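You operate a simulated robot arm through the tools that you are given. There is no shell and no other tool.

Carry out the task below with a simulated robot arm. There is one attempt and no reset: what you move stays moved.

JOB
Plug the kettle into socket two, boil it, then switch the socket off.
Fine: switch on only once the plug is home; wait till the kettle clicks off; leave the other sockets as they are.

Only the result counts: the job must be done as asked and must still hold three seconds after the hand-in. Knocking over, shifting, dropping, spilling or breaking anything else fails it.

ROBOT AND FRAMES
A 7-joint arm with a two-finger parallel gripper, fixed in place. Base frame: the origin is on the floor under the middle of its stand, x ahead of it, y to its left, z up. Lengths are in m, angles in degrees, forces in N, time in s.
With the tool pointing down near the work surface it reaches from about 0.38 to 0.9 m from the base axis. Its first joint turns from -143.0 to 143.0 degrees. Payload 3 kg.
Tool frame: the origin (TCP) lies between the finger pads and is the grasp point; the fingertips stand 0.03 m ahead of it; z points along the fingers, y is the line along which they close. The gripper opens to 0.094 m. The fingers are 0.028 m wide and 0.01 m thick; the gripper's body (0.05 by 0.096 m) begins 0.055 m behind the TCP.
Orientation is told as [roll, pitch, yaw] about the base's x, y, z axes, in that order, counted from this pose: with the fingers straight down and closing along the base's y, the tool's x points along the base's -x, its y along +y and its z along -z.

CONTROLS
- The arm moves only by the tool send_rows. Its argument "steps" is a list of rows, each a list of 7 numbers: the shift along the tool's x, y, z in m, then the turn, a rotation vector about the tool's x, y, z in degrees, then the gripper command, from -1 (shut) to 1 (fully open), values between in proportion. In form: [[dx, dy, dz, rx, ry, rz, fingers], ...]. A call has 1 to 20 rows; each row shifts and turns the commanded pose from where the row before left it, along the tool's axes as they then stand. Rows are played at 5 a second. More than 0.05 m and 8.6 degrees between two rows, or a gripper value outside its range, and nothing of the call is played. A pose out of reach is approached as far as the arm can. The call stops where the force on the tool passes 80 N (or 10 N more than at its start, if that is more) or the arm is blocked; 0.2 s more then pass. Each finger travels about 0.072 m/s and halts on what it meets, pressing with about 25 N; the grip force reading is that of the motor and also rises with nothing between the fingers. The clock runs only during rows and for 0.2 s after the last one: add rows that do not move to give the fingers time. The reply holds the time, the measured pose of the TCP, the force on the tool along the base axes, the opening and the grip force, in the units named above and with some noise, with the torque about the TCP (base axes, N m) and any sound that the robot's microphone picked up, and new pictures: "views" is both (left out), scene, wrist or none.
- Cameras (640 x 400 px; columns grow to the right, rows downward): "scene" is fixed at [0.2188, 0.4989, 1.6023]; the picture's right is [-0.67, -0.74, 0.00], its down [-0.48, 0.43, -0.77] and it looks along [0.57, -0.51, -0.64] (base axes); focal length 335 px, centre (320, 200). "wrist" rides on the gripper at [0.076, 0.014, -0.102] in the tool frame; the picture's right is [-0.18, 0.98, 0.00], its down [-0.75, -0.14, -0.64] and it looks along [-0.63, -0.12, 0.77] (tool axes); focal length 243 px, centre (320, 200). There is no depth. A picture from a camera that has moved, and an enlarged one, comes with that camera's place and axes in the base frame and with its lens.
- zoom(camera, box): a new picture of the part [left, top, right, bottom] of that camera's present view, enlarged. It takes no simulated time.
- sign_off(): hands the job in; it is judged then, once.

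Places have to be worked out from the pictures, the camera data and where the tool is seen. Open the gripper and draw the arm clear of the work before you hand the job in, unless the task says otherwise.

The tools are called after "Call:" by a JSON object that holds its "api" and its "payload". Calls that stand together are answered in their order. send_rows: Moves the arm, as the interface text tells. Its arguments: {"type":"object","properties":{"steps":{"type":"array"},"views":{"type":"string","enum":["both","scene","wrist","none"]}},"required":["steps"]} The other tools are called the same way: zoom (camera, box) takes an enlarged picture of a part of a camera's view; sign_off () hands the job in.

At the start:

```text
clock: 0.0
position: [0.4173, 0.1674, 1.3085]
ee_rot: [0.0, -0.1, 0.0]
wrist_force: [-0.1, -0.5, 0.6]
ft_torque: [0.0, -0.01, 0.01]
gripper_width: 0.0939
gripper_force: 0.0
```

scene: 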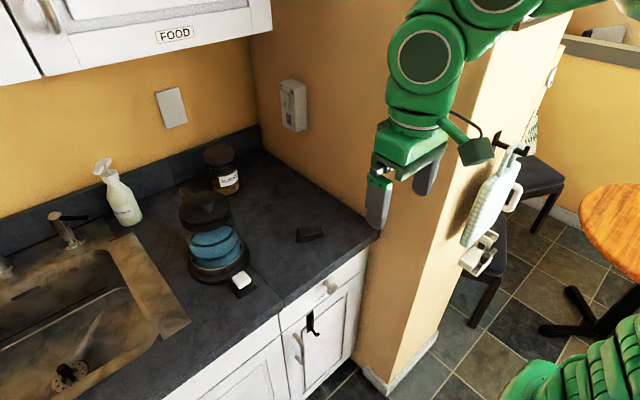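
wrist: 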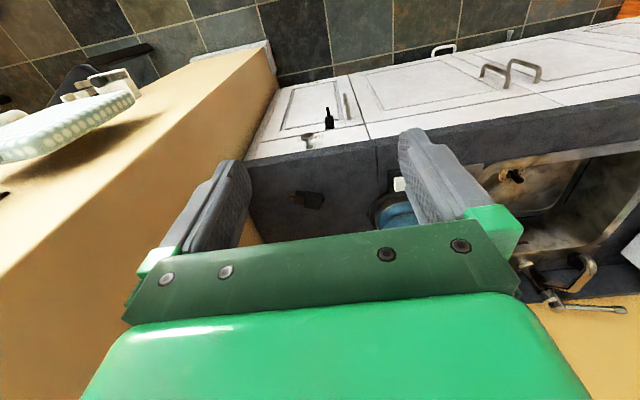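

I start by enlarging the parts of the scene that matter: the kettle, the plug and the sockets.

Call:
{"api": "zoom", "payload": {"camera": "scene", "box": [240, 60, 340, 150]}}

Call:
{"api": "zoom", "payload": {"camera": "scene", "box": [160, 170, 340, 310]}}

Call:
{"api": "zoom", "payload": {"camera": "scene", "box": [440, 120, 540, 290]}}

Call:
{"api": "zoom", "payload": {"camera": "scene", "box": [270, 210, 370, 370]}}

```text
4.44 times, centred on (290, 105) of scene
camera zoom: at [0.2188, 0.4989, 1.6023], right [-0.67, -0.74, 0.0], down [-0.48, 0.43, -0.77], along [0.57, -0.51, -0.64], focal length 1487 px, centre (453, 622)
```

zoom: 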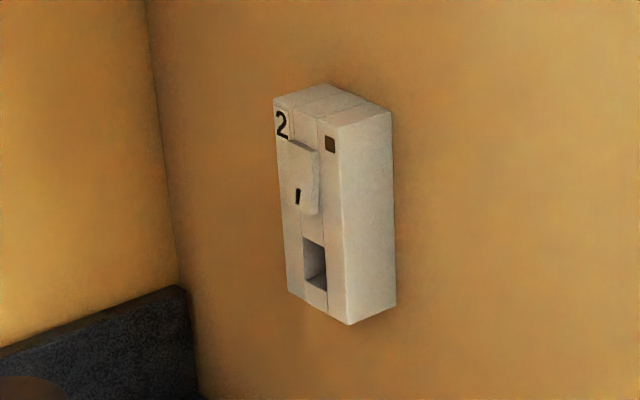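

```text
2.86 times, centred on (250, 240) of scene
camera zoom: at [0.2188, 0.4989, 1.6023], right [-0.67, -0.74, 0.0], down [-0.48, 0.43, -0.77], along [0.57, -0.51, -0.64], focal length 956 px, centre (520, 86)
```

zoom: 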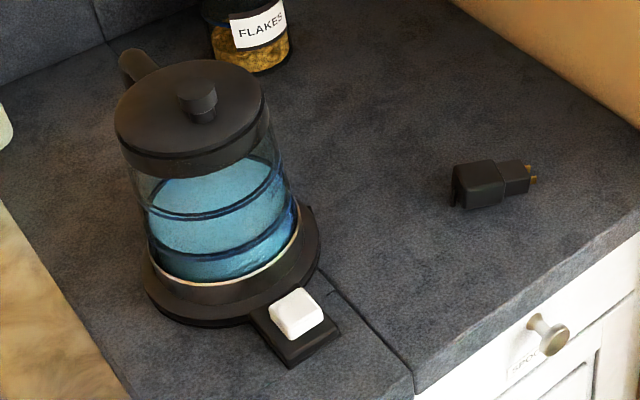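

```text
2.35 times, centred on (490, 205) of scene
camera zoom: at [0.2188, 0.4989, 1.6023], right [-0.67, -0.74, 0.0], down [-0.48, 0.43, -0.77], along [0.57, -0.51, -0.64], focal length 787 px, centre (-80, 188)
```

zoom: 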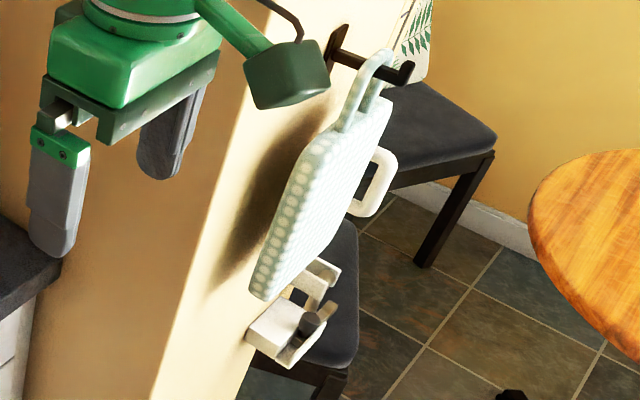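

```text
2.50 times, centred on (320, 290) of scene
camera zoom: at [0.2188, 0.4989, 1.6023], right [-0.67, -0.74, 0.0], down [-0.48, 0.43, -0.77], along [0.57, -0.51, -0.64], focal length 836 px, centre (320, -25)
```

zoom: 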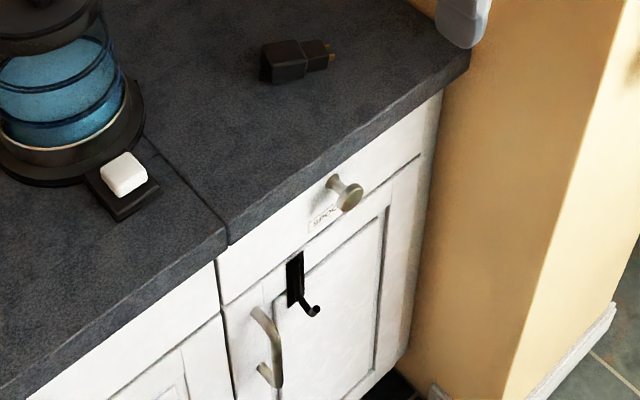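

The plug lies loose on the counter and socket 2 is on the side wall. I enlarge both further to read the plug's shape and the shape of the socket opening.

Call:
{"api": "zoom", "payload": {"camera": "scene", "box": [290, 220, 330, 245]}}

Call:
{"api": "zoom", "payload": {"camera": "scene", "box": [274, 75, 314, 135]}}

Call:
{"api": "zoom", "payload": {"camera": "wrist", "box": [280, 160, 420, 240]}}

Call:
{"api": "zoom", "payload": {"camera": "wrist", "box": [0, 40, 200, 180]}}

```text
16.00 times, centred on (310, 232) of scene
camera zoom: at [0.2188, 0.4989, 1.6023], right [-0.67, -0.74, 0.0], down [-0.48, 0.43, -0.77], along [0.57, -0.51, -0.64], focal length 5353 px, centre (480, -320)
```

zoom: 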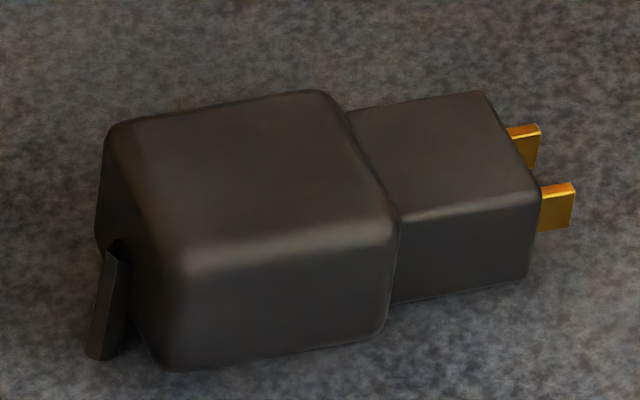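

```text
6.67 times, centred on (294, 105) of scene
camera zoom: at [0.2188, 0.4989, 1.6023], right [-0.67, -0.74, 0.0], down [-0.48, 0.43, -0.77], along [0.57, -0.51, -0.64], focal length 2231 px, centre (493, 833)
```

zoom: 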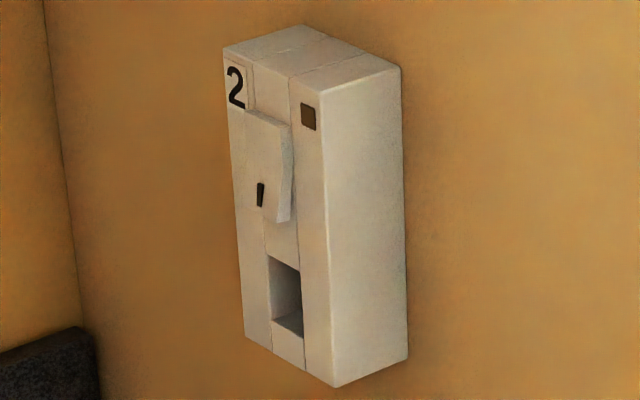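

```text
4.57 times, centred on (350, 200) of wrist
camera zoom: at [0.3417, 0.1832, 1.411], right [0.18, 0.98, 0.0], down [0.75, -0.14, 0.64], along [0.63, -0.12, -0.77], focal length 1109 px, centre (183, 200)
```

zoom: 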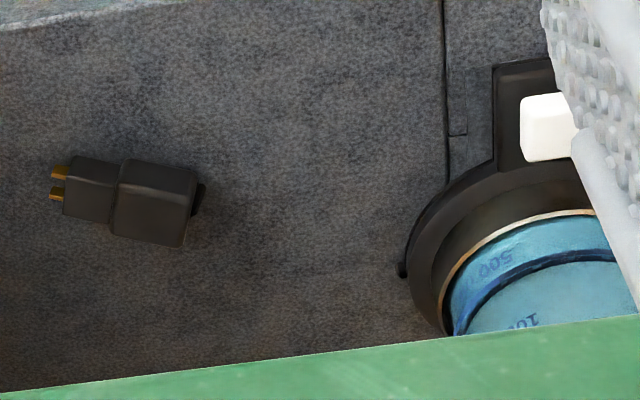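

```text
2.86 times, centred on (100, 110) of wrist
camera zoom: at [0.3417, 0.1832, 1.411], right [0.18, 0.98, 0.0], down [0.75, -0.14, 0.64], along [0.63, -0.12, -0.77], focal length 693 px, centre (949, 457)
```

zoom: 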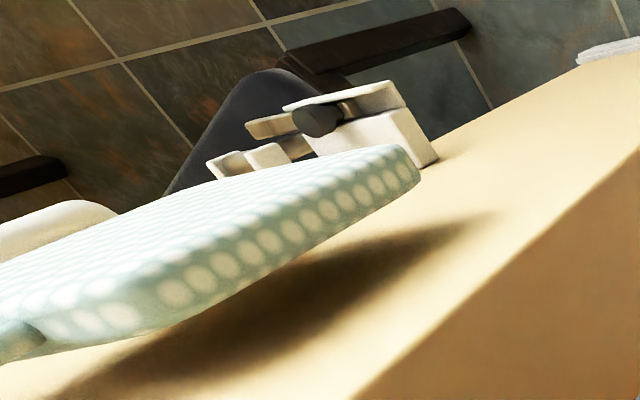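

The nose is about 0.03 by 0.02 m lying flat, while the opening in the socket looks taller than wide, so the plug may need a quarter turn. I look closer at the opening, the kettle's button and the other wall plate.

Call:
{"api": "zoom", "payload": {"camera": "scene", "box": [284, 105, 304, 130]}}

Call:
{"api": "zoom", "payload": {"camera": "scene", "box": [280, 80, 304, 112]}}

Call:
{"api": "zoom", "payload": {"camera": "scene", "box": [150, 80, 200, 135]}}

Call:
{"api": "zoom", "payload": {"camera": "scene", "box": [180, 235, 280, 300]}}

Call:
{"api": "zoom", "payload": {"camera": "scene", "box": [500, 20, 600, 120]}}

Call:
{"api": "zoom", "payload": {"camera": "scene", "box": [170, 130, 270, 200]}}

```text
16.00 times, centred on (294, 118) of scene
camera zoom: at [0.2188, 0.4989, 1.6023], right [-0.67, -0.74, 0.0], down [-0.48, 0.43, -0.77], along [0.57, -0.51, -0.64], focal length 5353 px, centre (736, 1520)
```

zoom: 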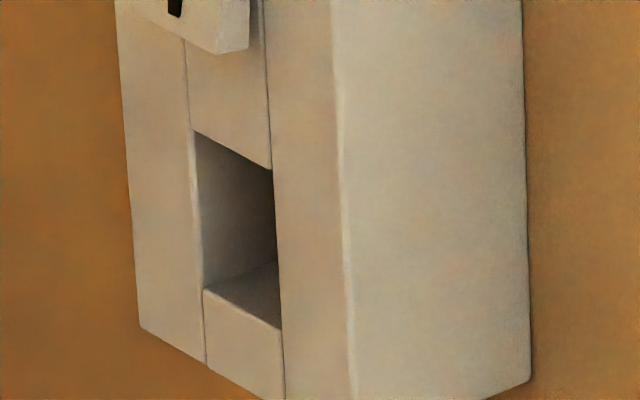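

```text
12.50 times, centred on (292, 96) of scene
camera zoom: at [0.2188, 0.4989, 1.6023], right [-0.67, -0.74, 0.0], down [-0.48, 0.43, -0.77], along [0.57, -0.51, -0.64], focal length 4182 px, centre (670, 1500)
```

zoom: 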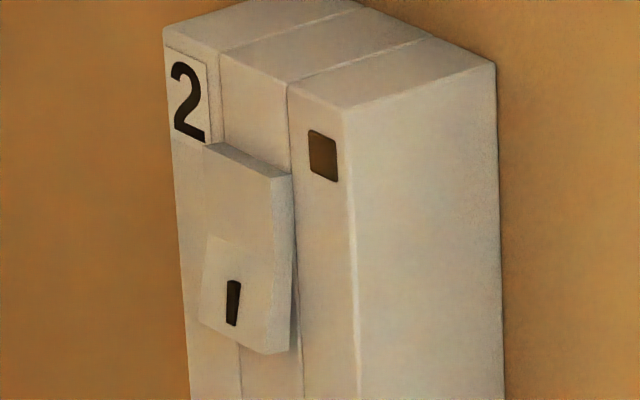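

```text
7.27 times, centred on (175, 108) of scene
camera zoom: at [0.2188, 0.4989, 1.6023], right [-0.67, -0.74, 0.0], down [-0.48, 0.43, -0.77], along [0.57, -0.51, -0.64], focal length 2433 px, centre (1374, 873)
```

zoom: 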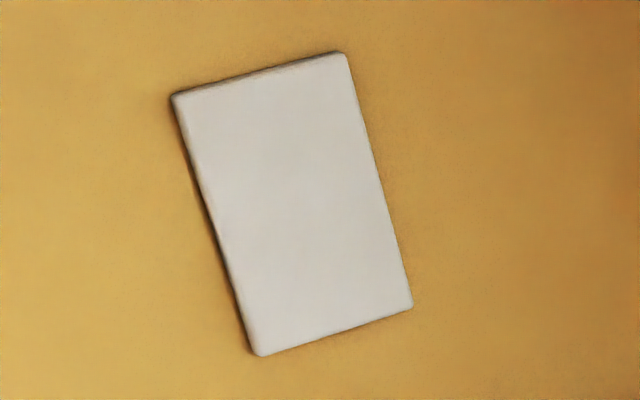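

```text
6.15 times, centred on (230, 268) of scene
camera zoom: at [0.2188, 0.4989, 1.6023], right [-0.67, -0.74, 0.0], down [-0.48, 0.43, -0.77], along [0.57, -0.51, -0.64], focal length 2059 px, centre (874, -215)
```

zoom: 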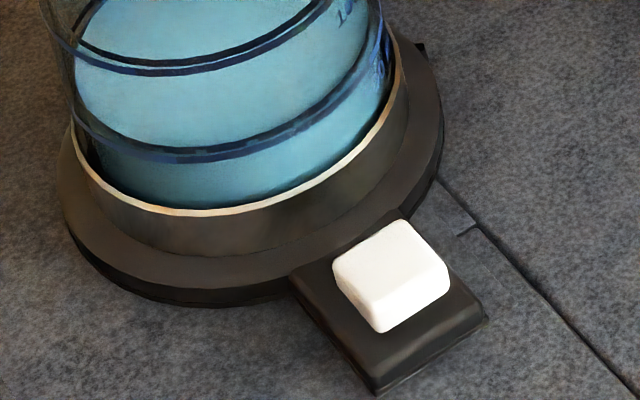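

```text
4.00 times, centred on (550, 70) of scene
camera zoom: at [0.2188, 0.4989, 1.6023], right [-0.67, -0.74, 0.0], down [-0.48, 0.43, -0.77], along [0.57, -0.51, -0.64], focal length 1338 px, centre (-600, 720)
```

zoom: 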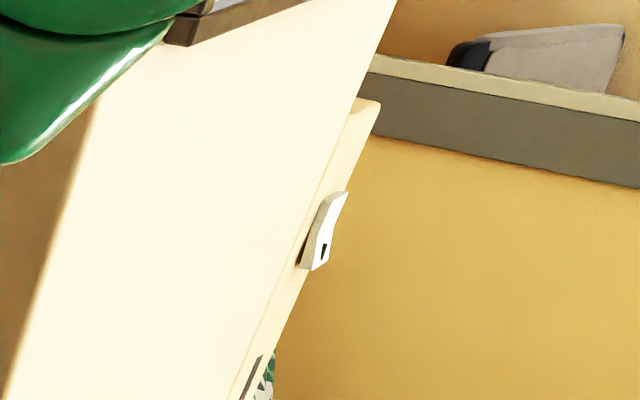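

```text
5.71 times, centred on (220, 165) of scene
camera zoom: at [0.2188, 0.4989, 1.6023], right [-0.67, -0.74, 0.0], down [-0.48, 0.43, -0.77], along [0.57, -0.51, -0.64], focal length 1912 px, centre (891, 400)
```

zoom: 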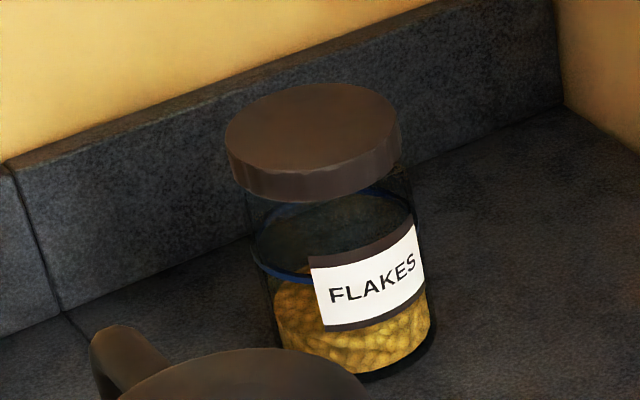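

Geometry so far: the counter lies in front of me at about z 0.9, the side wall is near y -0.09 with socket 2's opening (about 0.024 wide, 0.032 tall) near [0.967, -0.047, 1.144], and the plug sits near [0.745, 0.08] with its pins pointing about 26 degrees off -y. I'll turn the tool in free space first, so that tool x points away from the pins.

Call:
{"api": "send_rows", "payload": {"steps": [[0, 0, 0, 0, 0, 8.3, 1], [0, 0, 0, 0, 0, 8.3, 1], [0, 0, 0, 0, 0, 8.3, 1], [0, 0, 0, 0, 0, 8.3, 1], [0, 0, 0, 0, 0, 8.3, 1], [0, 0, 0, 0, 0, 8.3, 1], [0, 0, 0, 0, 0, 8.3, 1]], "views": "both"}}

```text
clock: 1.6
position: [0.4179, 0.1677, 1.3089]
ee_rot: [0.0, 0.0, -58.2]
wrist_force: [-0.1, 0.0, 0.3]
ft_torque: [0.03, 0.02, -0.01]
gripper_width: 0.0942
gripper_force: 0.1
camera wrist: at [0.39, 0.2408, 1.4111], right [0.93, 0.36, 0.0], down [0.28, -0.71, 0.64], along [0.23, -0.6, -0.77], focal length 243 px, centre (320, 200)
```

scene: 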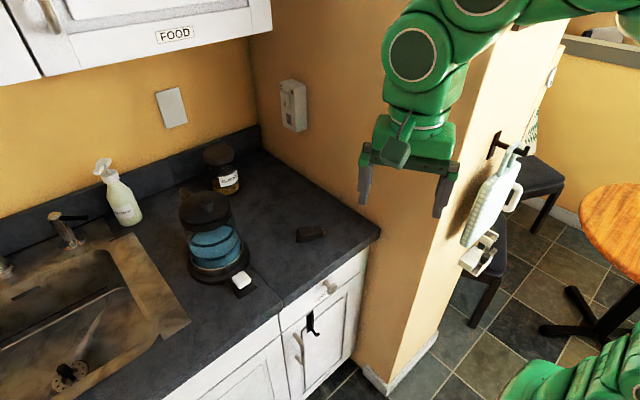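
wrist: 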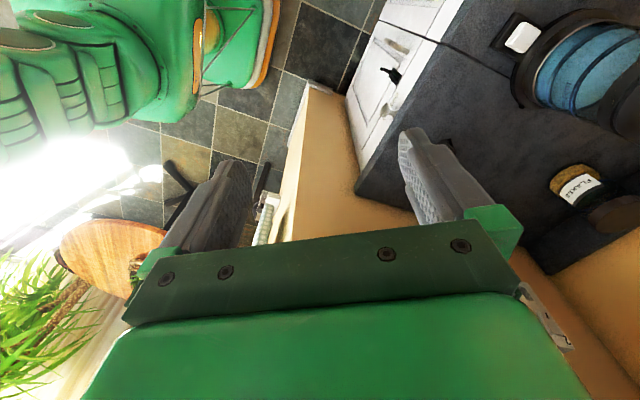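

The turn works as expected with the position held. I complete it to about -116 degrees.

Call:
{"api": "send_rows", "payload": {"steps": [[0, 0, 0, 0, 0, 8.3, 1], [0, 0, 0, 0, 0, 8.3, 1], [0, 0, 0, 0, 0, 8.3, 1], [0, 0, 0, 0, 0, 8.3, 1], [0, 0, 0, 0, 0, 8.3, 1], [0, 0, 0, 0, 0, 8.3, 1], [0, 0, 0, 0, 0, 8.3, 1]], "views": "both"}}

```text
clock: 3.2
position: [0.4179, 0.1674, 1.3071]
ee_rot: [-0.1, 0.1, -116.5]
wrist_force: [-1.5, 0.5, 0.8]
ft_torque: [-0.01, 0.0, 0.01]
gripper_width: 0.0938
gripper_force: 0.0
camera wrist: at [0.465, 0.2306, 1.4107], right [0.8, -0.6, 0.0], down [-0.46, -0.61, 0.64], along [-0.39, -0.51, -0.77], focal length 243 px, centre (320, 200)
```

scene: 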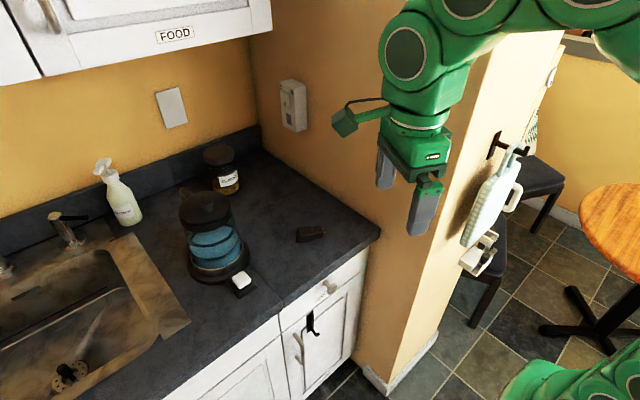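
wrist: 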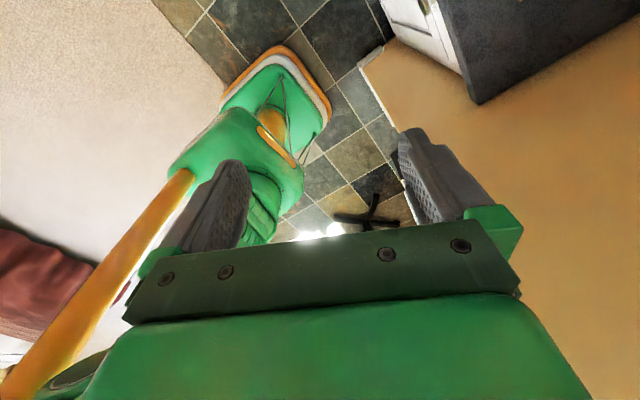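

Now I move toward a hover above the plug at about [0.745, 0.08, 1.11].

Call:
{"api": "send_rows", "payload": {"steps": [[0.0068, 0.0332, 0.02, 0, 0, 0, 1], [0.0068, 0.0332, 0.02, 0, 0, 0, 1], [0.0068, 0.0332, 0.02, 0, 0, 0, 1], [0.0068, 0.0332, 0.02, 0, 0, 0, 1], [0.0068, 0.0332, 0.02, 0, 0, 0, 1], [0.0068, 0.0332, 0.02, 0, 0, 0, 1], [0.0068, 0.0332, 0.02, 0, 0, 0, 1], [0.0068, 0.0332, 0.02, 0, 0, 0, 1], [0.0068, 0.0332, 0.02, 0, 0, 0, 1], [0.0068, 0.0332, 0.02, 0, 0, 0, 1]], "views": "both"}}

```text
clock: 5.4
position: [0.748, 0.0837, 1.1073]
ee_rot: [0.0, 0.1, -116.3]
wrist_force: [0.2, 0.2, 0.9]
ft_torque: [-0.03, -0.01, 0.01]
gripper_width: 0.0941
gripper_force: 0.1
camera wrist: at [0.795, 0.1467, 1.2106], right [0.8, -0.6, 0.0], down [-0.46, -0.61, 0.64], along [-0.39, -0.51, -0.77], focal length 243 px, centre (320, 200)
```

scene: 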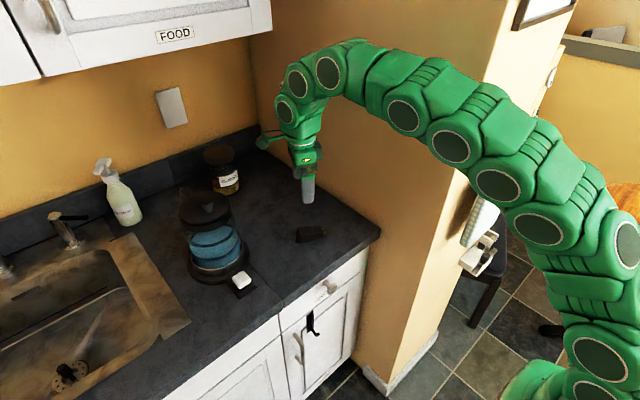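
wrist: 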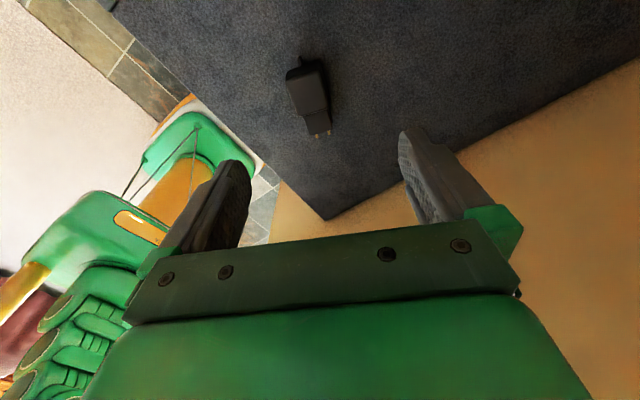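

The plug is clearly visible below the camera. I enlarge it to measure its place and heading, and check the arm's other surroundings.

Call:
{"api": "zoom", "payload": {"camera": "wrist", "box": [270, 50, 350, 150]}}

Call:
{"api": "zoom", "payload": {"camera": "scene", "box": [260, 160, 360, 260]}}

```text
4.00 times, centred on (310, 100) of wrist
camera zoom: at [0.795, 0.1467, 1.2106], right [0.8, -0.6, 0.0], down [-0.46, -0.61, 0.64], along [-0.39, -0.51, -0.77], focal length 970 px, centre (360, 600)
```

zoom: 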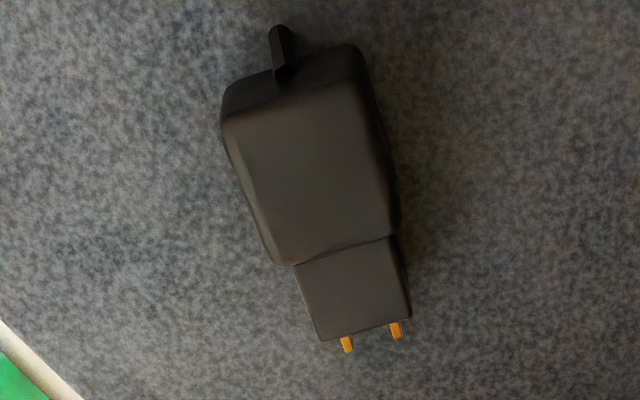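

```text
4.00 times, centred on (310, 210) of scene
camera zoom: at [0.2188, 0.4989, 1.6023], right [-0.67, -0.74, 0.0], down [-0.48, 0.43, -0.77], along [0.57, -0.51, -0.64], focal length 1338 px, centre (360, 160)
```

zoom: 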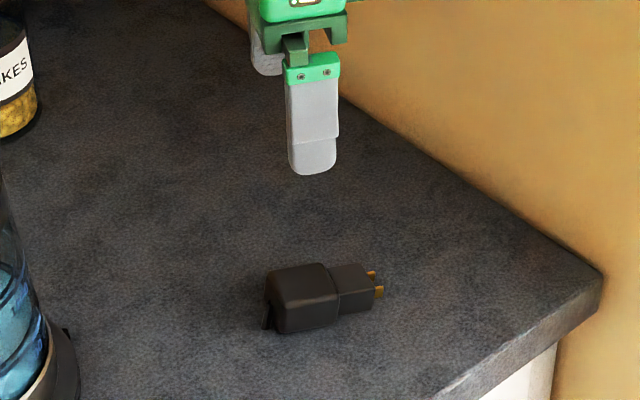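

The two views agree: the nose's front top edge lies near [0.719, 0.045, 0.93], so the counter is at about z 0.90, the body centre is near [0.737, 0.087] and the pins point about 23.5 degrees off -y. I lower to z 1.03 over the rear half of the body, correct the heading and tilt the tool 20 degrees back from the pins.

Call:
{"api": "send_rows", "payload": {"steps": [[0.0021, -0.0061, 0.04, 0, 0, 0, 1], [0.0021, -0.0061, 0.038, 0, 0, 0, 1], [0, 0, 0, 0, 0, -2.8, 1], [0, 0, 0, 0, -6.67, 0, 1], [0, 0, 0, 0, -6.67, 0, 1], [0, 0, 0, 0, -6.67, 0, 1], [0, 0, 0, 0, 0, 0, 1]], "views": "both"}}

```text
clock: 7.0
position: [0.7357, 0.0917, 1.0296]
ee_rot: [0.0, -20.0, -113.4]
wrist_force: [-0.1, -0.3, -0.2]
ft_torque: [-0.03, -0.03, 0.02]
gripper_width: 0.094
gripper_force: 0.2
camera wrist: at [0.7927, 0.1854, 1.101], right [0.83, -0.55, 0.06], down [-0.32, -0.39, 0.86], along [-0.45, -0.74, -0.5], focal length 243 px, centre (320, 200)
```

scene: 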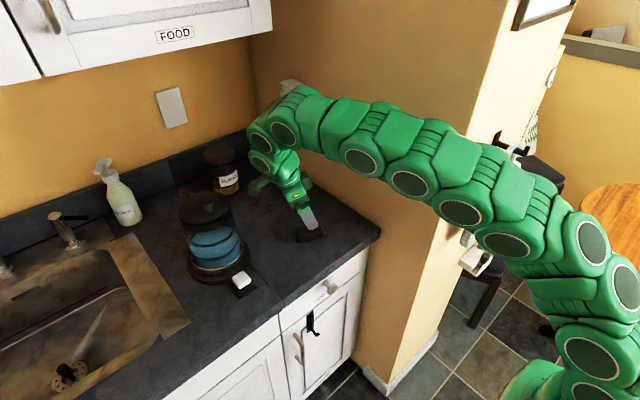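
wrist: 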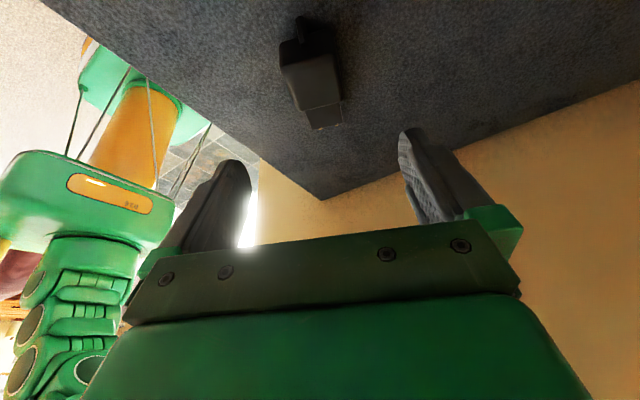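

The tilt and heading are as commanded. I enlarge the wrist view to check the plug's alignment with the fingers before going down.

Call:
{"api": "zoom", "payload": {"camera": "wrist", "box": [260, 0, 380, 140]}}

Call:
{"api": "zoom", "payload": {"camera": "scene", "box": [270, 170, 350, 250]}}

```text
2.86 times, centred on (320, 70) of wrist
camera zoom: at [0.7927, 0.1854, 1.101], right [0.83, -0.55, 0.06], down [-0.32, -0.39, 0.86], along [-0.45, -0.74, -0.5], focal length 693 px, centre (320, 571)
```

zoom: 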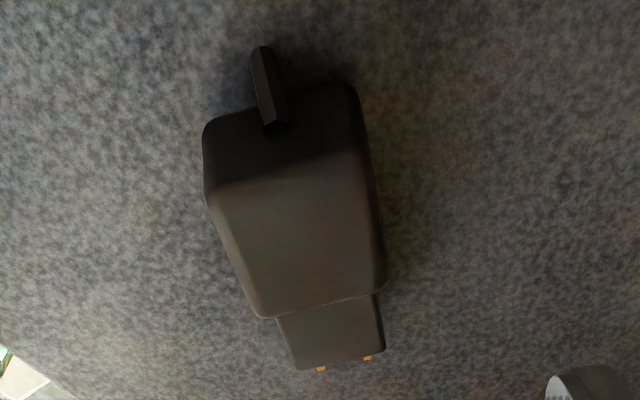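

```text
5.00 times, centred on (310, 210) of scene
camera zoom: at [0.2188, 0.4989, 1.6023], right [-0.67, -0.74, 0.0], down [-0.48, 0.43, -0.77], along [0.57, -0.51, -0.64], focal length 1673 px, centre (370, 150)
```

zoom: 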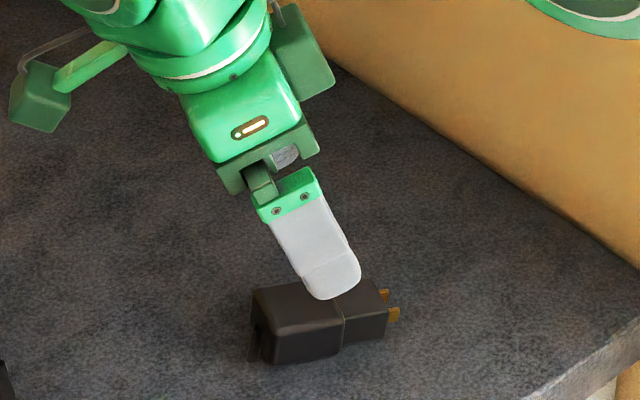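

The body centre works out at about [0.7355, 0.087] and the heading nearer 21.5 degrees. I turn two degrees about the vertical and go down to about z 0.945 with the fingers open.

Call:
{"api": "send_rows", "payload": {"steps": [[0, 0, 0, -0.68, 0, -1.88, 1], [0.0077, 0.0003, 0.0193, 0, 0, 0, 1], [0.0077, 0.0003, 0.0193, 0, 0, 0, 1], [0.0077, 0.0003, 0.0193, 0, 0, 0, 1], [0.0077, 0.0003, 0.0193, 0, 0, 0, 1], [0, 0, 0, 0, 0, 0, 1]], "views": "both"}}

Call:
{"api": "zoom", "payload": {"camera": "wrist", "box": [200, 60, 460, 240]}}

Call:
{"api": "zoom", "payload": {"camera": "scene", "box": [270, 190, 350, 250]}}

```text
clock: 8.4
position: [0.7362, 0.0936, 0.9461]
ee_rot: [-0.1, -20.0, -111.4]
wrist_force: [0.8, -0.9, 0.4]
ft_torque: [-0.01, -0.01, 0.03]
gripper_width: 0.0939
gripper_force: 0.1
camera wrist: at [0.7893, 0.1886, 1.0171], right [0.85, -0.52, 0.06], down [-0.31, -0.4, 0.86], along [-0.42, -0.75, -0.5], focal length 243 px, centre (320, 200)
```

scene: 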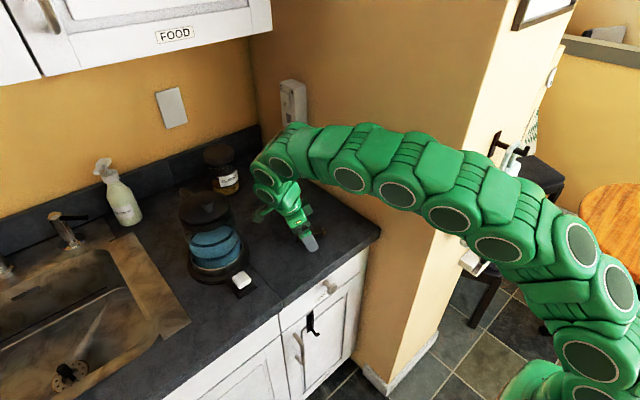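
wrist: 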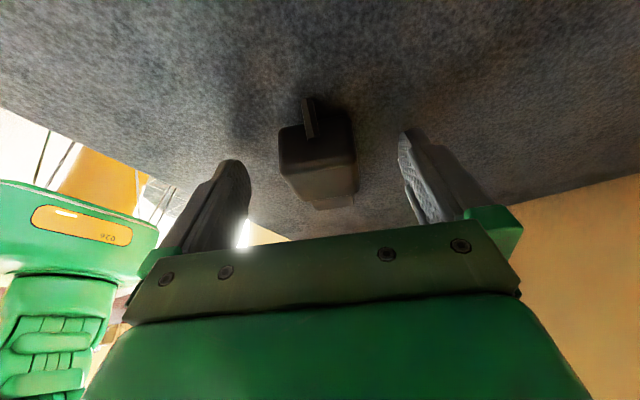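

```text
2.22 times, centred on (330, 150) of wrist
camera zoom: at [0.7893, 0.1886, 1.0171], right [0.85, -0.52, 0.06], down [-0.31, -0.4, 0.86], along [-0.42, -0.75, -0.5], focal length 539 px, centre (298, 311)
```

zoom: 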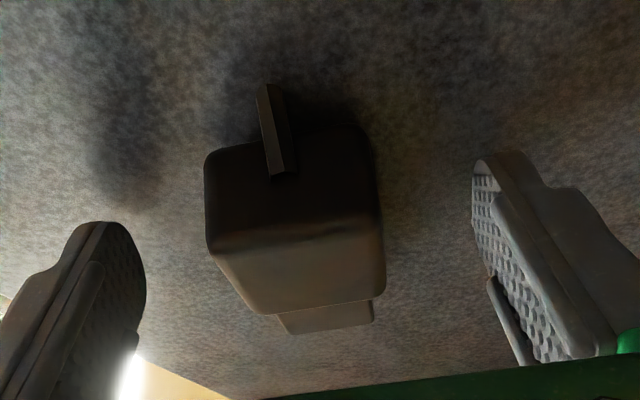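

```text
6.67 times, centred on (310, 220) of scene
camera zoom: at [0.2188, 0.4989, 1.6023], right [-0.67, -0.74, 0.0], down [-0.48, 0.43, -0.77], along [0.57, -0.51, -0.64], focal length 2231 px, centre (387, 67)
```

zoom: 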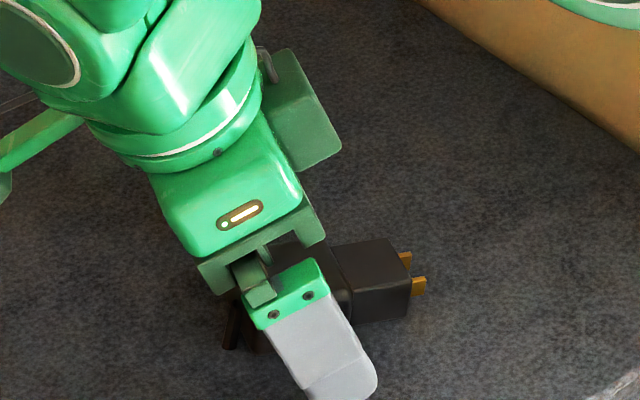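

The plug body is centred between the fingers with a little gap above the counter. I lower another 7 mm and close on it.

Call:
{"api": "send_rows", "payload": {"steps": [[0.0012, 0, 0.0033, 0, 0, 0, 1], [0.0012, 0, 0.0033, 0, 0, 0, 1], [0, 0, 0, 0, 0, 0, 0.3], [0, 0, 0, 0, 0, 0, 0.0], [0, 0, 0, 0, 0, 0, -0.2], [0, 0, 0, 0, 0, 0, -0.5], [0, 0, 0, 0, 0, 0, -1], [0, 0, 0, 0, 0, 0, -1], [0, 0, 0, 0, 0, 0, -1]], "views": "both"}}

Call:
{"api": "zoom", "payload": {"camera": "wrist", "box": [200, 60, 460, 240]}}

Call:
{"api": "zoom", "payload": {"camera": "scene", "box": [270, 190, 350, 250]}}

```text
clock: 9.3
position: [0.7381, 0.0942, 0.9426]
ee_rot: [0.0, -19.9, -111.5]
wrist_force: [-16.4, 8.4, 22.1]
ft_torque: [0.39, 1.0, 0.06]
gripper_width: 0.0583
gripper_force: 8.9
stopped in row 4: the force on the tool passed its limit at 85 N (the readings are from after the stop); the commanded pose is now the measured one
camera wrist: at [0.79, 0.1895, 1.014], right [0.85, -0.52, 0.06], down [-0.31, -0.4, 0.86], along [-0.42, -0.75, -0.5], focal length 243 px, centre (320, 200)
```

scene: 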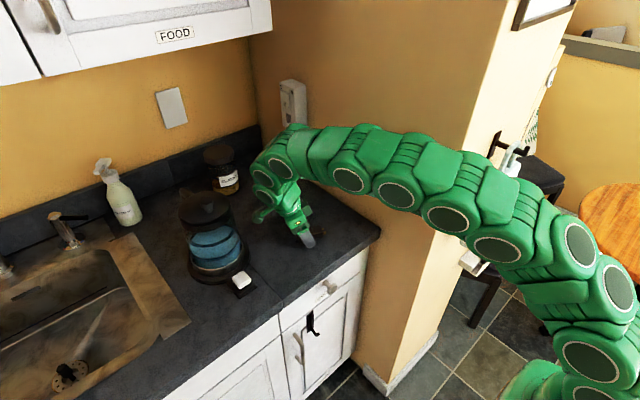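
wrist: 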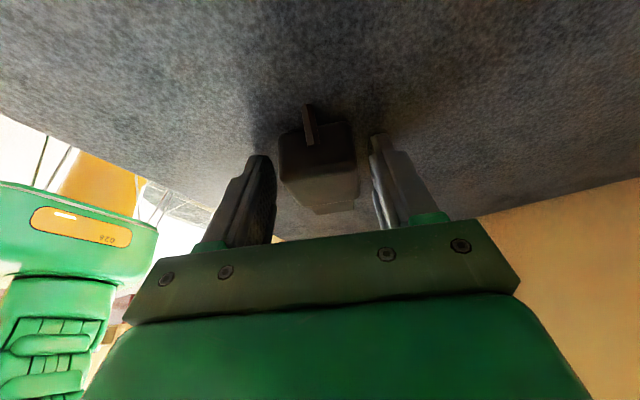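

```text
2.22 times, centred on (330, 150) of wrist
camera zoom: at [0.79, 0.1895, 1.014], right [0.85, -0.52, 0.06], down [-0.31, -0.4, 0.86], along [-0.42, -0.75, -0.5], focal length 539 px, centre (298, 311)
```

zoom: 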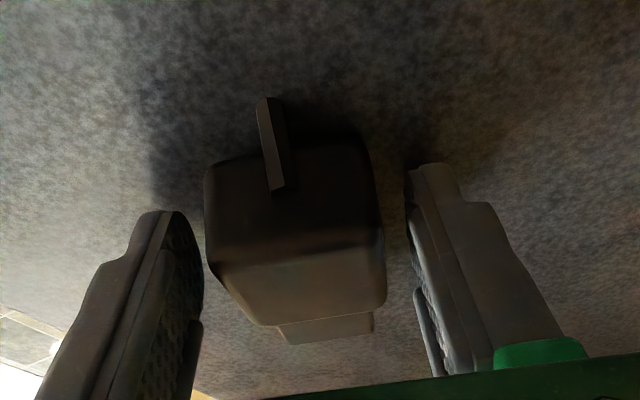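

```text
6.67 times, centred on (310, 220) of scene
camera zoom: at [0.2188, 0.4989, 1.6023], right [-0.67, -0.74, 0.0], down [-0.48, 0.43, -0.77], along [0.57, -0.51, -0.64], focal length 2231 px, centre (387, 67)
```

zoom: 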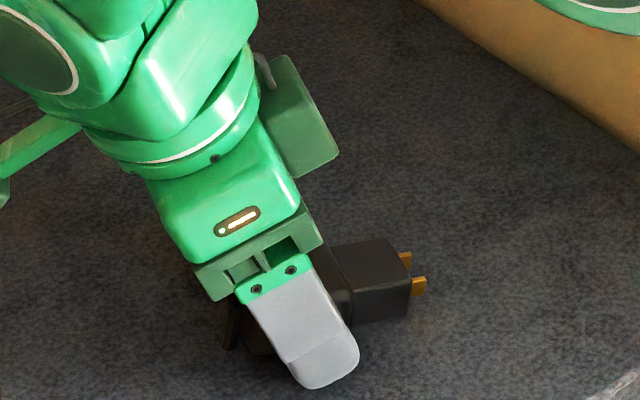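

The fingertips met the counter, which puts the counter at about z 0.91. I raise 4 mm and then close on the plug.

Call:
{"api": "send_rows", "payload": {"steps": [[-0.0015, 0, -0.004, 0, 0, 0, 0.25], [0, 0, 0, 0, 0, 0, 0.25], [0, 0, 0, 0, 0, 0, 0.1], [0, 0, 0, 0, 0, 0, -0.1], [0, 0, 0, 0, 0, 0, -0.3]], "views": "wrist"}}

Call:
{"api": "zoom", "payload": {"camera": "wrist", "box": [200, 60, 460, 240]}}

```text
clock: 10.5
position: [0.7392, 0.0907, 0.946]
ee_rot: [0.1, -20.0, -111.4]
wrist_force: [0.4, -0.8, 1.6]
ft_torque: [-0.01, -0.02, -0.02]
gripper_width: 0.0434
gripper_force: 24.8
camera wrist: at [0.791, 0.188, 1.0175], right [0.85, -0.52, 0.06], down [-0.31, -0.4, 0.86], along [-0.42, -0.75, -0.5], focal length 243 px, centre (320, 200)
```

wrist: 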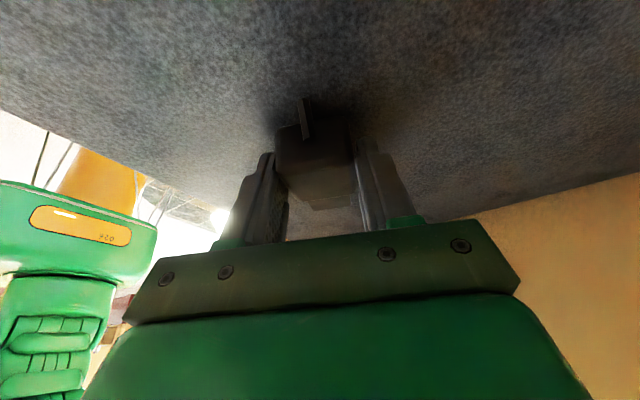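

```text
2.22 times, centred on (330, 150) of wrist
camera zoom: at [0.791, 0.188, 1.0175], right [0.85, -0.52, 0.06], down [-0.31, -0.4, 0.86], along [-0.42, -0.75, -0.5], focal length 539 px, centre (298, 311)
```

zoom: 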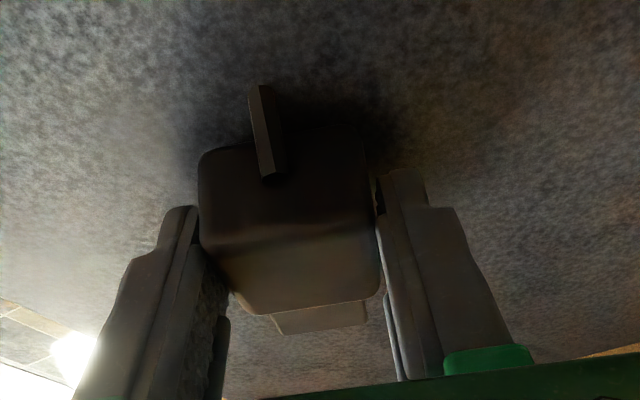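

The grip reads 24.8 N at 0.043 m opening, so the plug is held. I tighten fully and lift 4 cm straight up, then inspect how it sits in the fingers.

Call:
{"api": "send_rows", "payload": {"steps": [[0, 0, 0, 0, 0, 0, -1], [0, 0, 0, 0, 0, 0, -1], [-0.0034, 0, -0.0094, 0, 0, 0, -1], [-0.0034, 0, -0.0094, 0, 0, 0, -1], [-0.0034, 0, -0.0094, 0, 0, 0, -1], [-0.0034, 0, -0.0094, 0, 0, 0, -1], [0, 0, 0, 0, 0, 0, -1]], "views": "both"}}

Call:
{"api": "zoom", "payload": {"camera": "wrist", "box": [200, 60, 460, 240]}}

Call:
{"api": "zoom", "payload": {"camera": "scene", "box": [270, 170, 350, 230]}}

```text
clock: 12.1
position: [0.739, 0.0922, 0.9868]
ee_rot: [0.1, -20.0, -111.4]
wrist_force: [-0.2, -0.4, -0.2]
ft_torque: [0.0, 0.01, 0.02]
gripper_width: 0.0001
gripper_force: 24.9
camera wrist: at [0.792, 0.1885, 1.0581], right [0.85, -0.52, 0.06], down [-0.31, -0.4, 0.86], along [-0.42, -0.75, -0.5], focal length 243 px, centre (320, 200)
```

scene: 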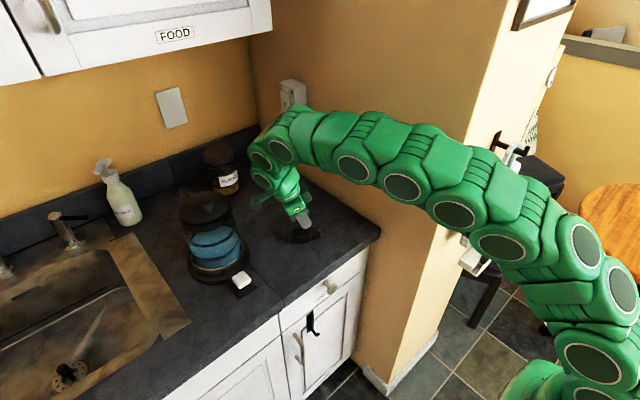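
wrist: 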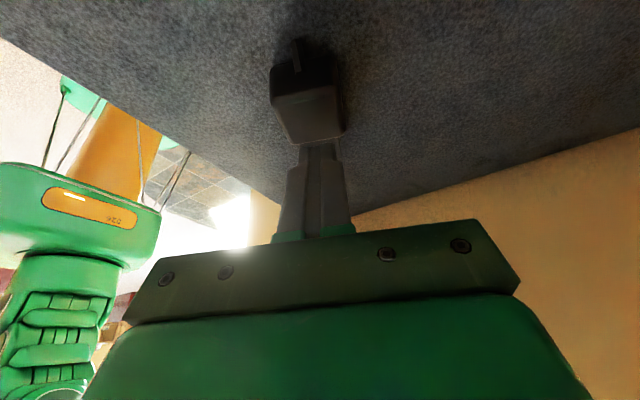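

```text
2.22 times, centred on (330, 150) of wrist
camera zoom: at [0.792, 0.1885, 1.0581], right [0.85, -0.52, 0.06], down [-0.31, -0.4, 0.86], along [-0.42, -0.75, -0.5], focal length 539 px, centre (298, 311)
```

zoom: 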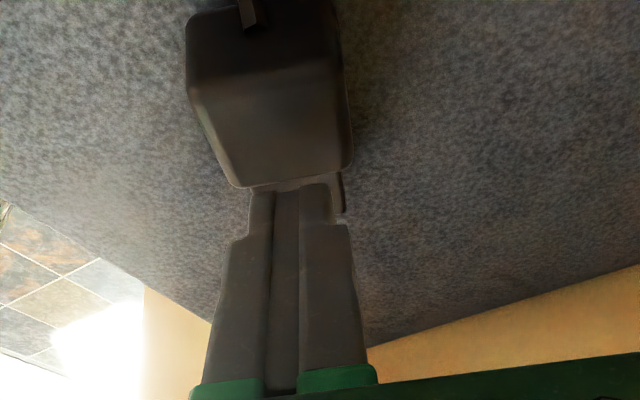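

```text
6.67 times, centred on (310, 200) of scene
camera zoom: at [0.2188, 0.4989, 1.6023], right [-0.67, -0.74, 0.0], down [-0.48, 0.43, -0.77], along [0.57, -0.51, -0.64], focal length 2231 px, centre (387, 200)
```

zoom: 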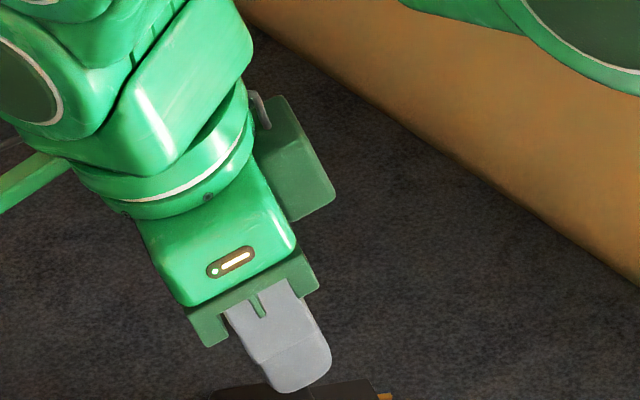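

The plug slipped out when I tightened: the fingers had only caught its rounded upper edge. It still lies flat, so I look again at it from both cameras to measure its height better.

Call:
{"api": "zoom", "payload": {"camera": "scene", "box": [285, 205, 335, 250]}}

Call:
{"api": "zoom", "payload": {"camera": "wrist", "box": [250, 20, 370, 160]}}

```text
8.89 times, centred on (310, 228) of scene
camera zoom: at [0.2188, 0.4989, 1.6023], right [-0.67, -0.74, 0.0], down [-0.48, 0.43, -0.77], along [0.57, -0.51, -0.64], focal length 2974 px, centre (409, -44)
```

zoom: 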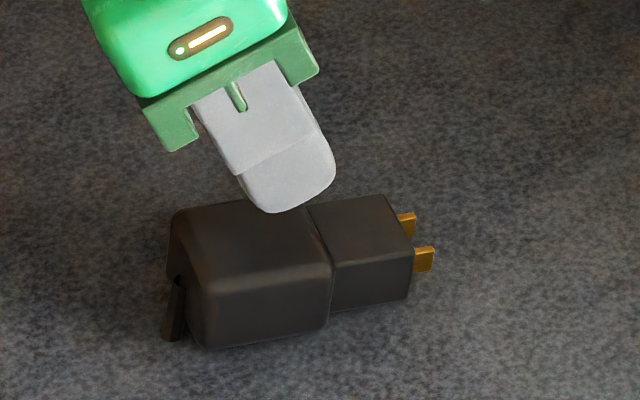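

```text
2.86 times, centred on (310, 90) of wrist
camera zoom: at [0.792, 0.1885, 1.0581], right [0.85, -0.52, 0.06], down [-0.31, -0.4, 0.86], along [-0.42, -0.75, -0.5], focal length 693 px, centre (349, 514)
```

zoom: 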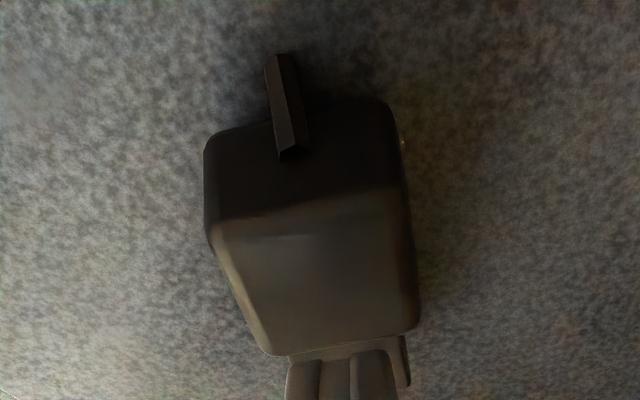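

The plug is lying about 1 cm further back along its own axis, centre near [0.739, 0.097]. I open the fingers and re-centre over it before trying again in small checked steps.

Call:
{"api": "send_rows", "payload": {"steps": [[0, 0, 0, 0, 0, 0, 1], [0, 0, 0, 0, 0, 0, 1], [0.005, -0.0008, -0.0018, 0, 0, 0, 1], [0.005, -0.0008, -0.0018, 0, 0, 0, 1], [0, 0, 0, 0, 0, 0, 1]], "views": "both"}}

Call:
{"api": "zoom", "payload": {"camera": "wrist", "box": [220, 20, 420, 160]}}

Call:
{"api": "zoom", "payload": {"camera": "scene", "box": [285, 195, 335, 250]}}

Call:
{"api": "zoom", "payload": {"camera": "scene", "box": [190, 215, 310, 300]}}

```text
clock: 13.3
position: [0.7418, 0.1038, 0.9868]
ee_rot: [0.1, -19.9, -111.4]
wrist_force: [0.2, 0.3, -0.5]
ft_torque: [-0.02, 0.0, -0.02]
gripper_width: 0.0941
gripper_force: 0.1
camera wrist: at [0.7939, 0.1988, 1.0581], right [0.85, -0.52, 0.06], down [-0.31, -0.4, 0.86], along [-0.42, -0.75, -0.5], focal length 243 px, centre (320, 200)
```

scene: 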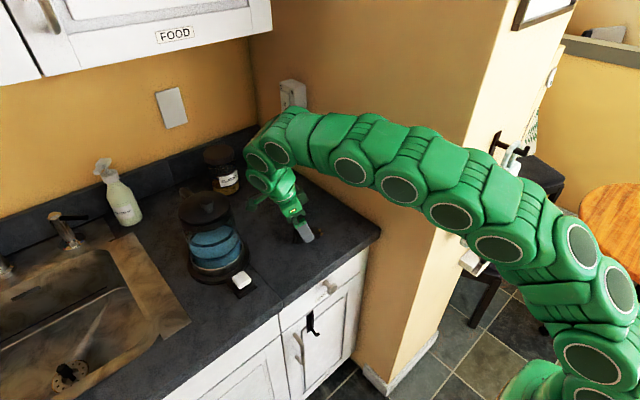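
wrist: 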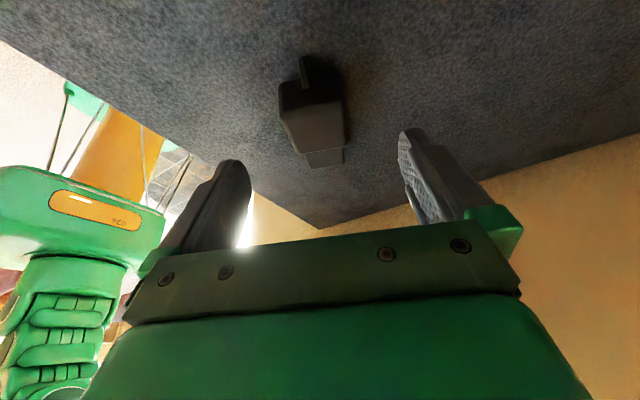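

```text
2.86 times, centred on (320, 90) of wrist
camera zoom: at [0.7939, 0.1988, 1.0581], right [0.85, -0.52, 0.06], down [-0.31, -0.4, 0.86], along [-0.42, -0.75, -0.5], focal length 693 px, centre (320, 514)
```

zoom: 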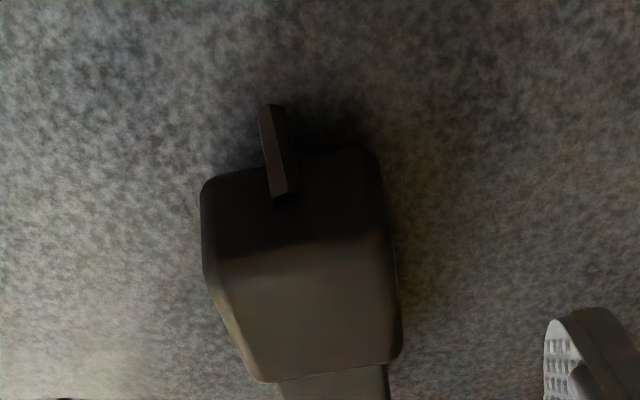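

```text
7.27 times, centred on (310, 222) of scene
camera zoom: at [0.2188, 0.4989, 1.6023], right [-0.67, -0.74, 0.0], down [-0.48, 0.43, -0.77], along [0.57, -0.51, -0.64], focal length 2433 px, centre (393, 36)
```

zoom: 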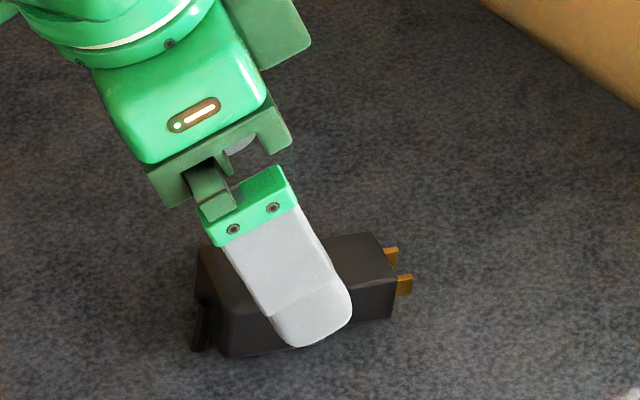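

```text
4.71 times, centred on (250, 258) of scene
camera zoom: at [0.2188, 0.4989, 1.6023], right [-0.67, -0.74, 0.0], down [-0.48, 0.43, -0.77], along [0.57, -0.51, -0.64], focal length 1574 px, centre (649, -71)
```

zoom: 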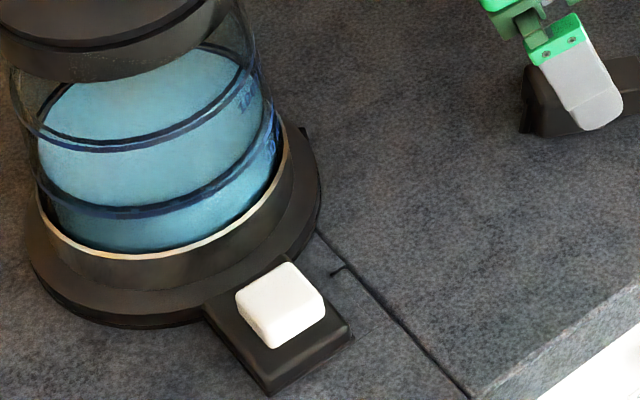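

The plug is centred under the open fingers (body centre about [0.740, 0.097], lateral error under 1 mm). I descend to z about 0.945, close fully and hold without lifting so I can check the grip.

Call:
{"api": "send_rows", "payload": {"steps": [[0.0036, 0, 0.01, 0, 0, 0, 1], [0.0036, 0, 0.01, 0, 0, 0, 1], [0.0036, 0, 0.01, 0, 0, 0, 1], [0.0034, 0, 0.009, 0, 0, 0, 1], [0, 0, 0, 0, 0, 0, 0.5], [0, 0, 0, 0, 0, 0, 0.1], [0, 0, 0, 0, 0, 0, -0.2], [0, 0, 0, 0, 0, 0, -0.2]], "views": "both"}}

Call:
{"api": "zoom", "payload": {"camera": "wrist", "box": [220, 60, 420, 220]}}

Call:
{"api": "zoom", "payload": {"camera": "scene", "box": [285, 195, 335, 250]}}

```text
clock: 15.1
position: [0.7398, 0.1031, 0.9456]
ee_rot: [0.1, -19.9, -111.4]
wrist_force: [-0.2, 0.3, 0.4]
ft_torque: [0.02, 0.01, -0.02]
gripper_width: 0.0433
gripper_force: 25.0
camera wrist: at [0.792, 0.1993, 1.0171], right [0.85, -0.52, 0.06], down [-0.31, -0.4, 0.86], along [-0.42, -0.75, -0.5], focal length 243 px, centre (320, 200)
```

scene: 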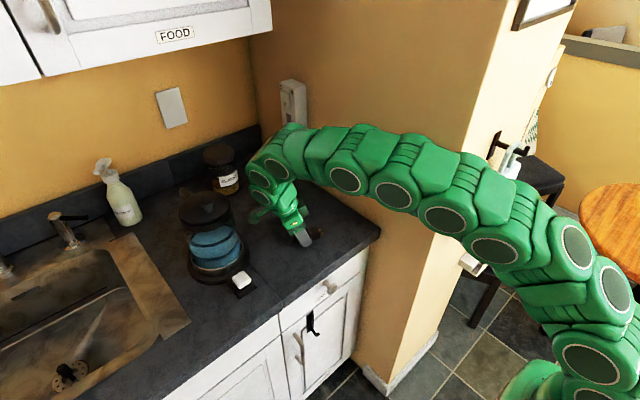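
wrist: 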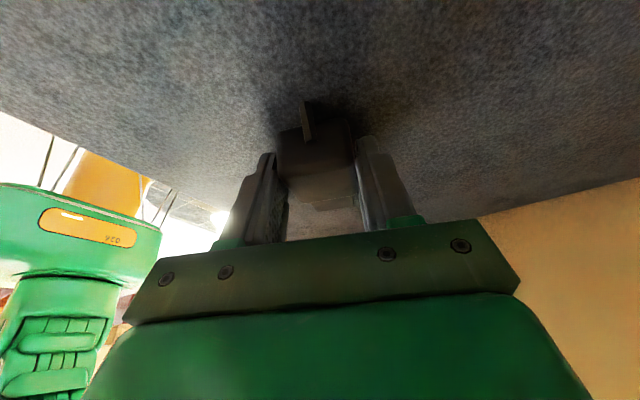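

```text
2.50 times, centred on (320, 140) of wrist
camera zoom: at [0.792, 0.1993, 1.0171], right [0.85, -0.52, 0.06], down [-0.31, -0.4, 0.86], along [-0.42, -0.75, -0.5], focal length 606 px, centre (320, 350)
```

zoom: 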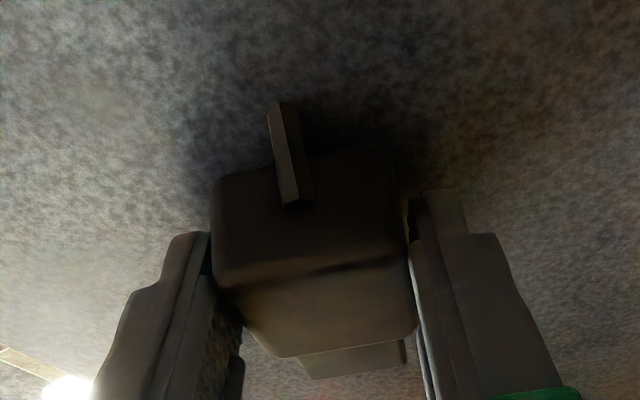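

```text
7.27 times, centred on (310, 222) of scene
camera zoom: at [0.2188, 0.4989, 1.6023], right [-0.67, -0.74, 0.0], down [-0.48, 0.43, -0.77], along [0.57, -0.51, -0.64], focal length 2433 px, centre (393, 36)
```

zoom: 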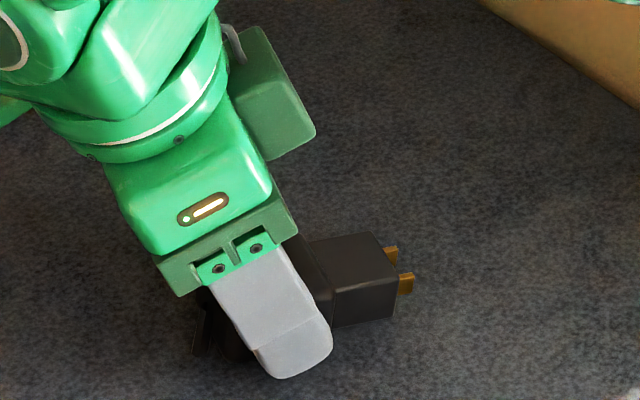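

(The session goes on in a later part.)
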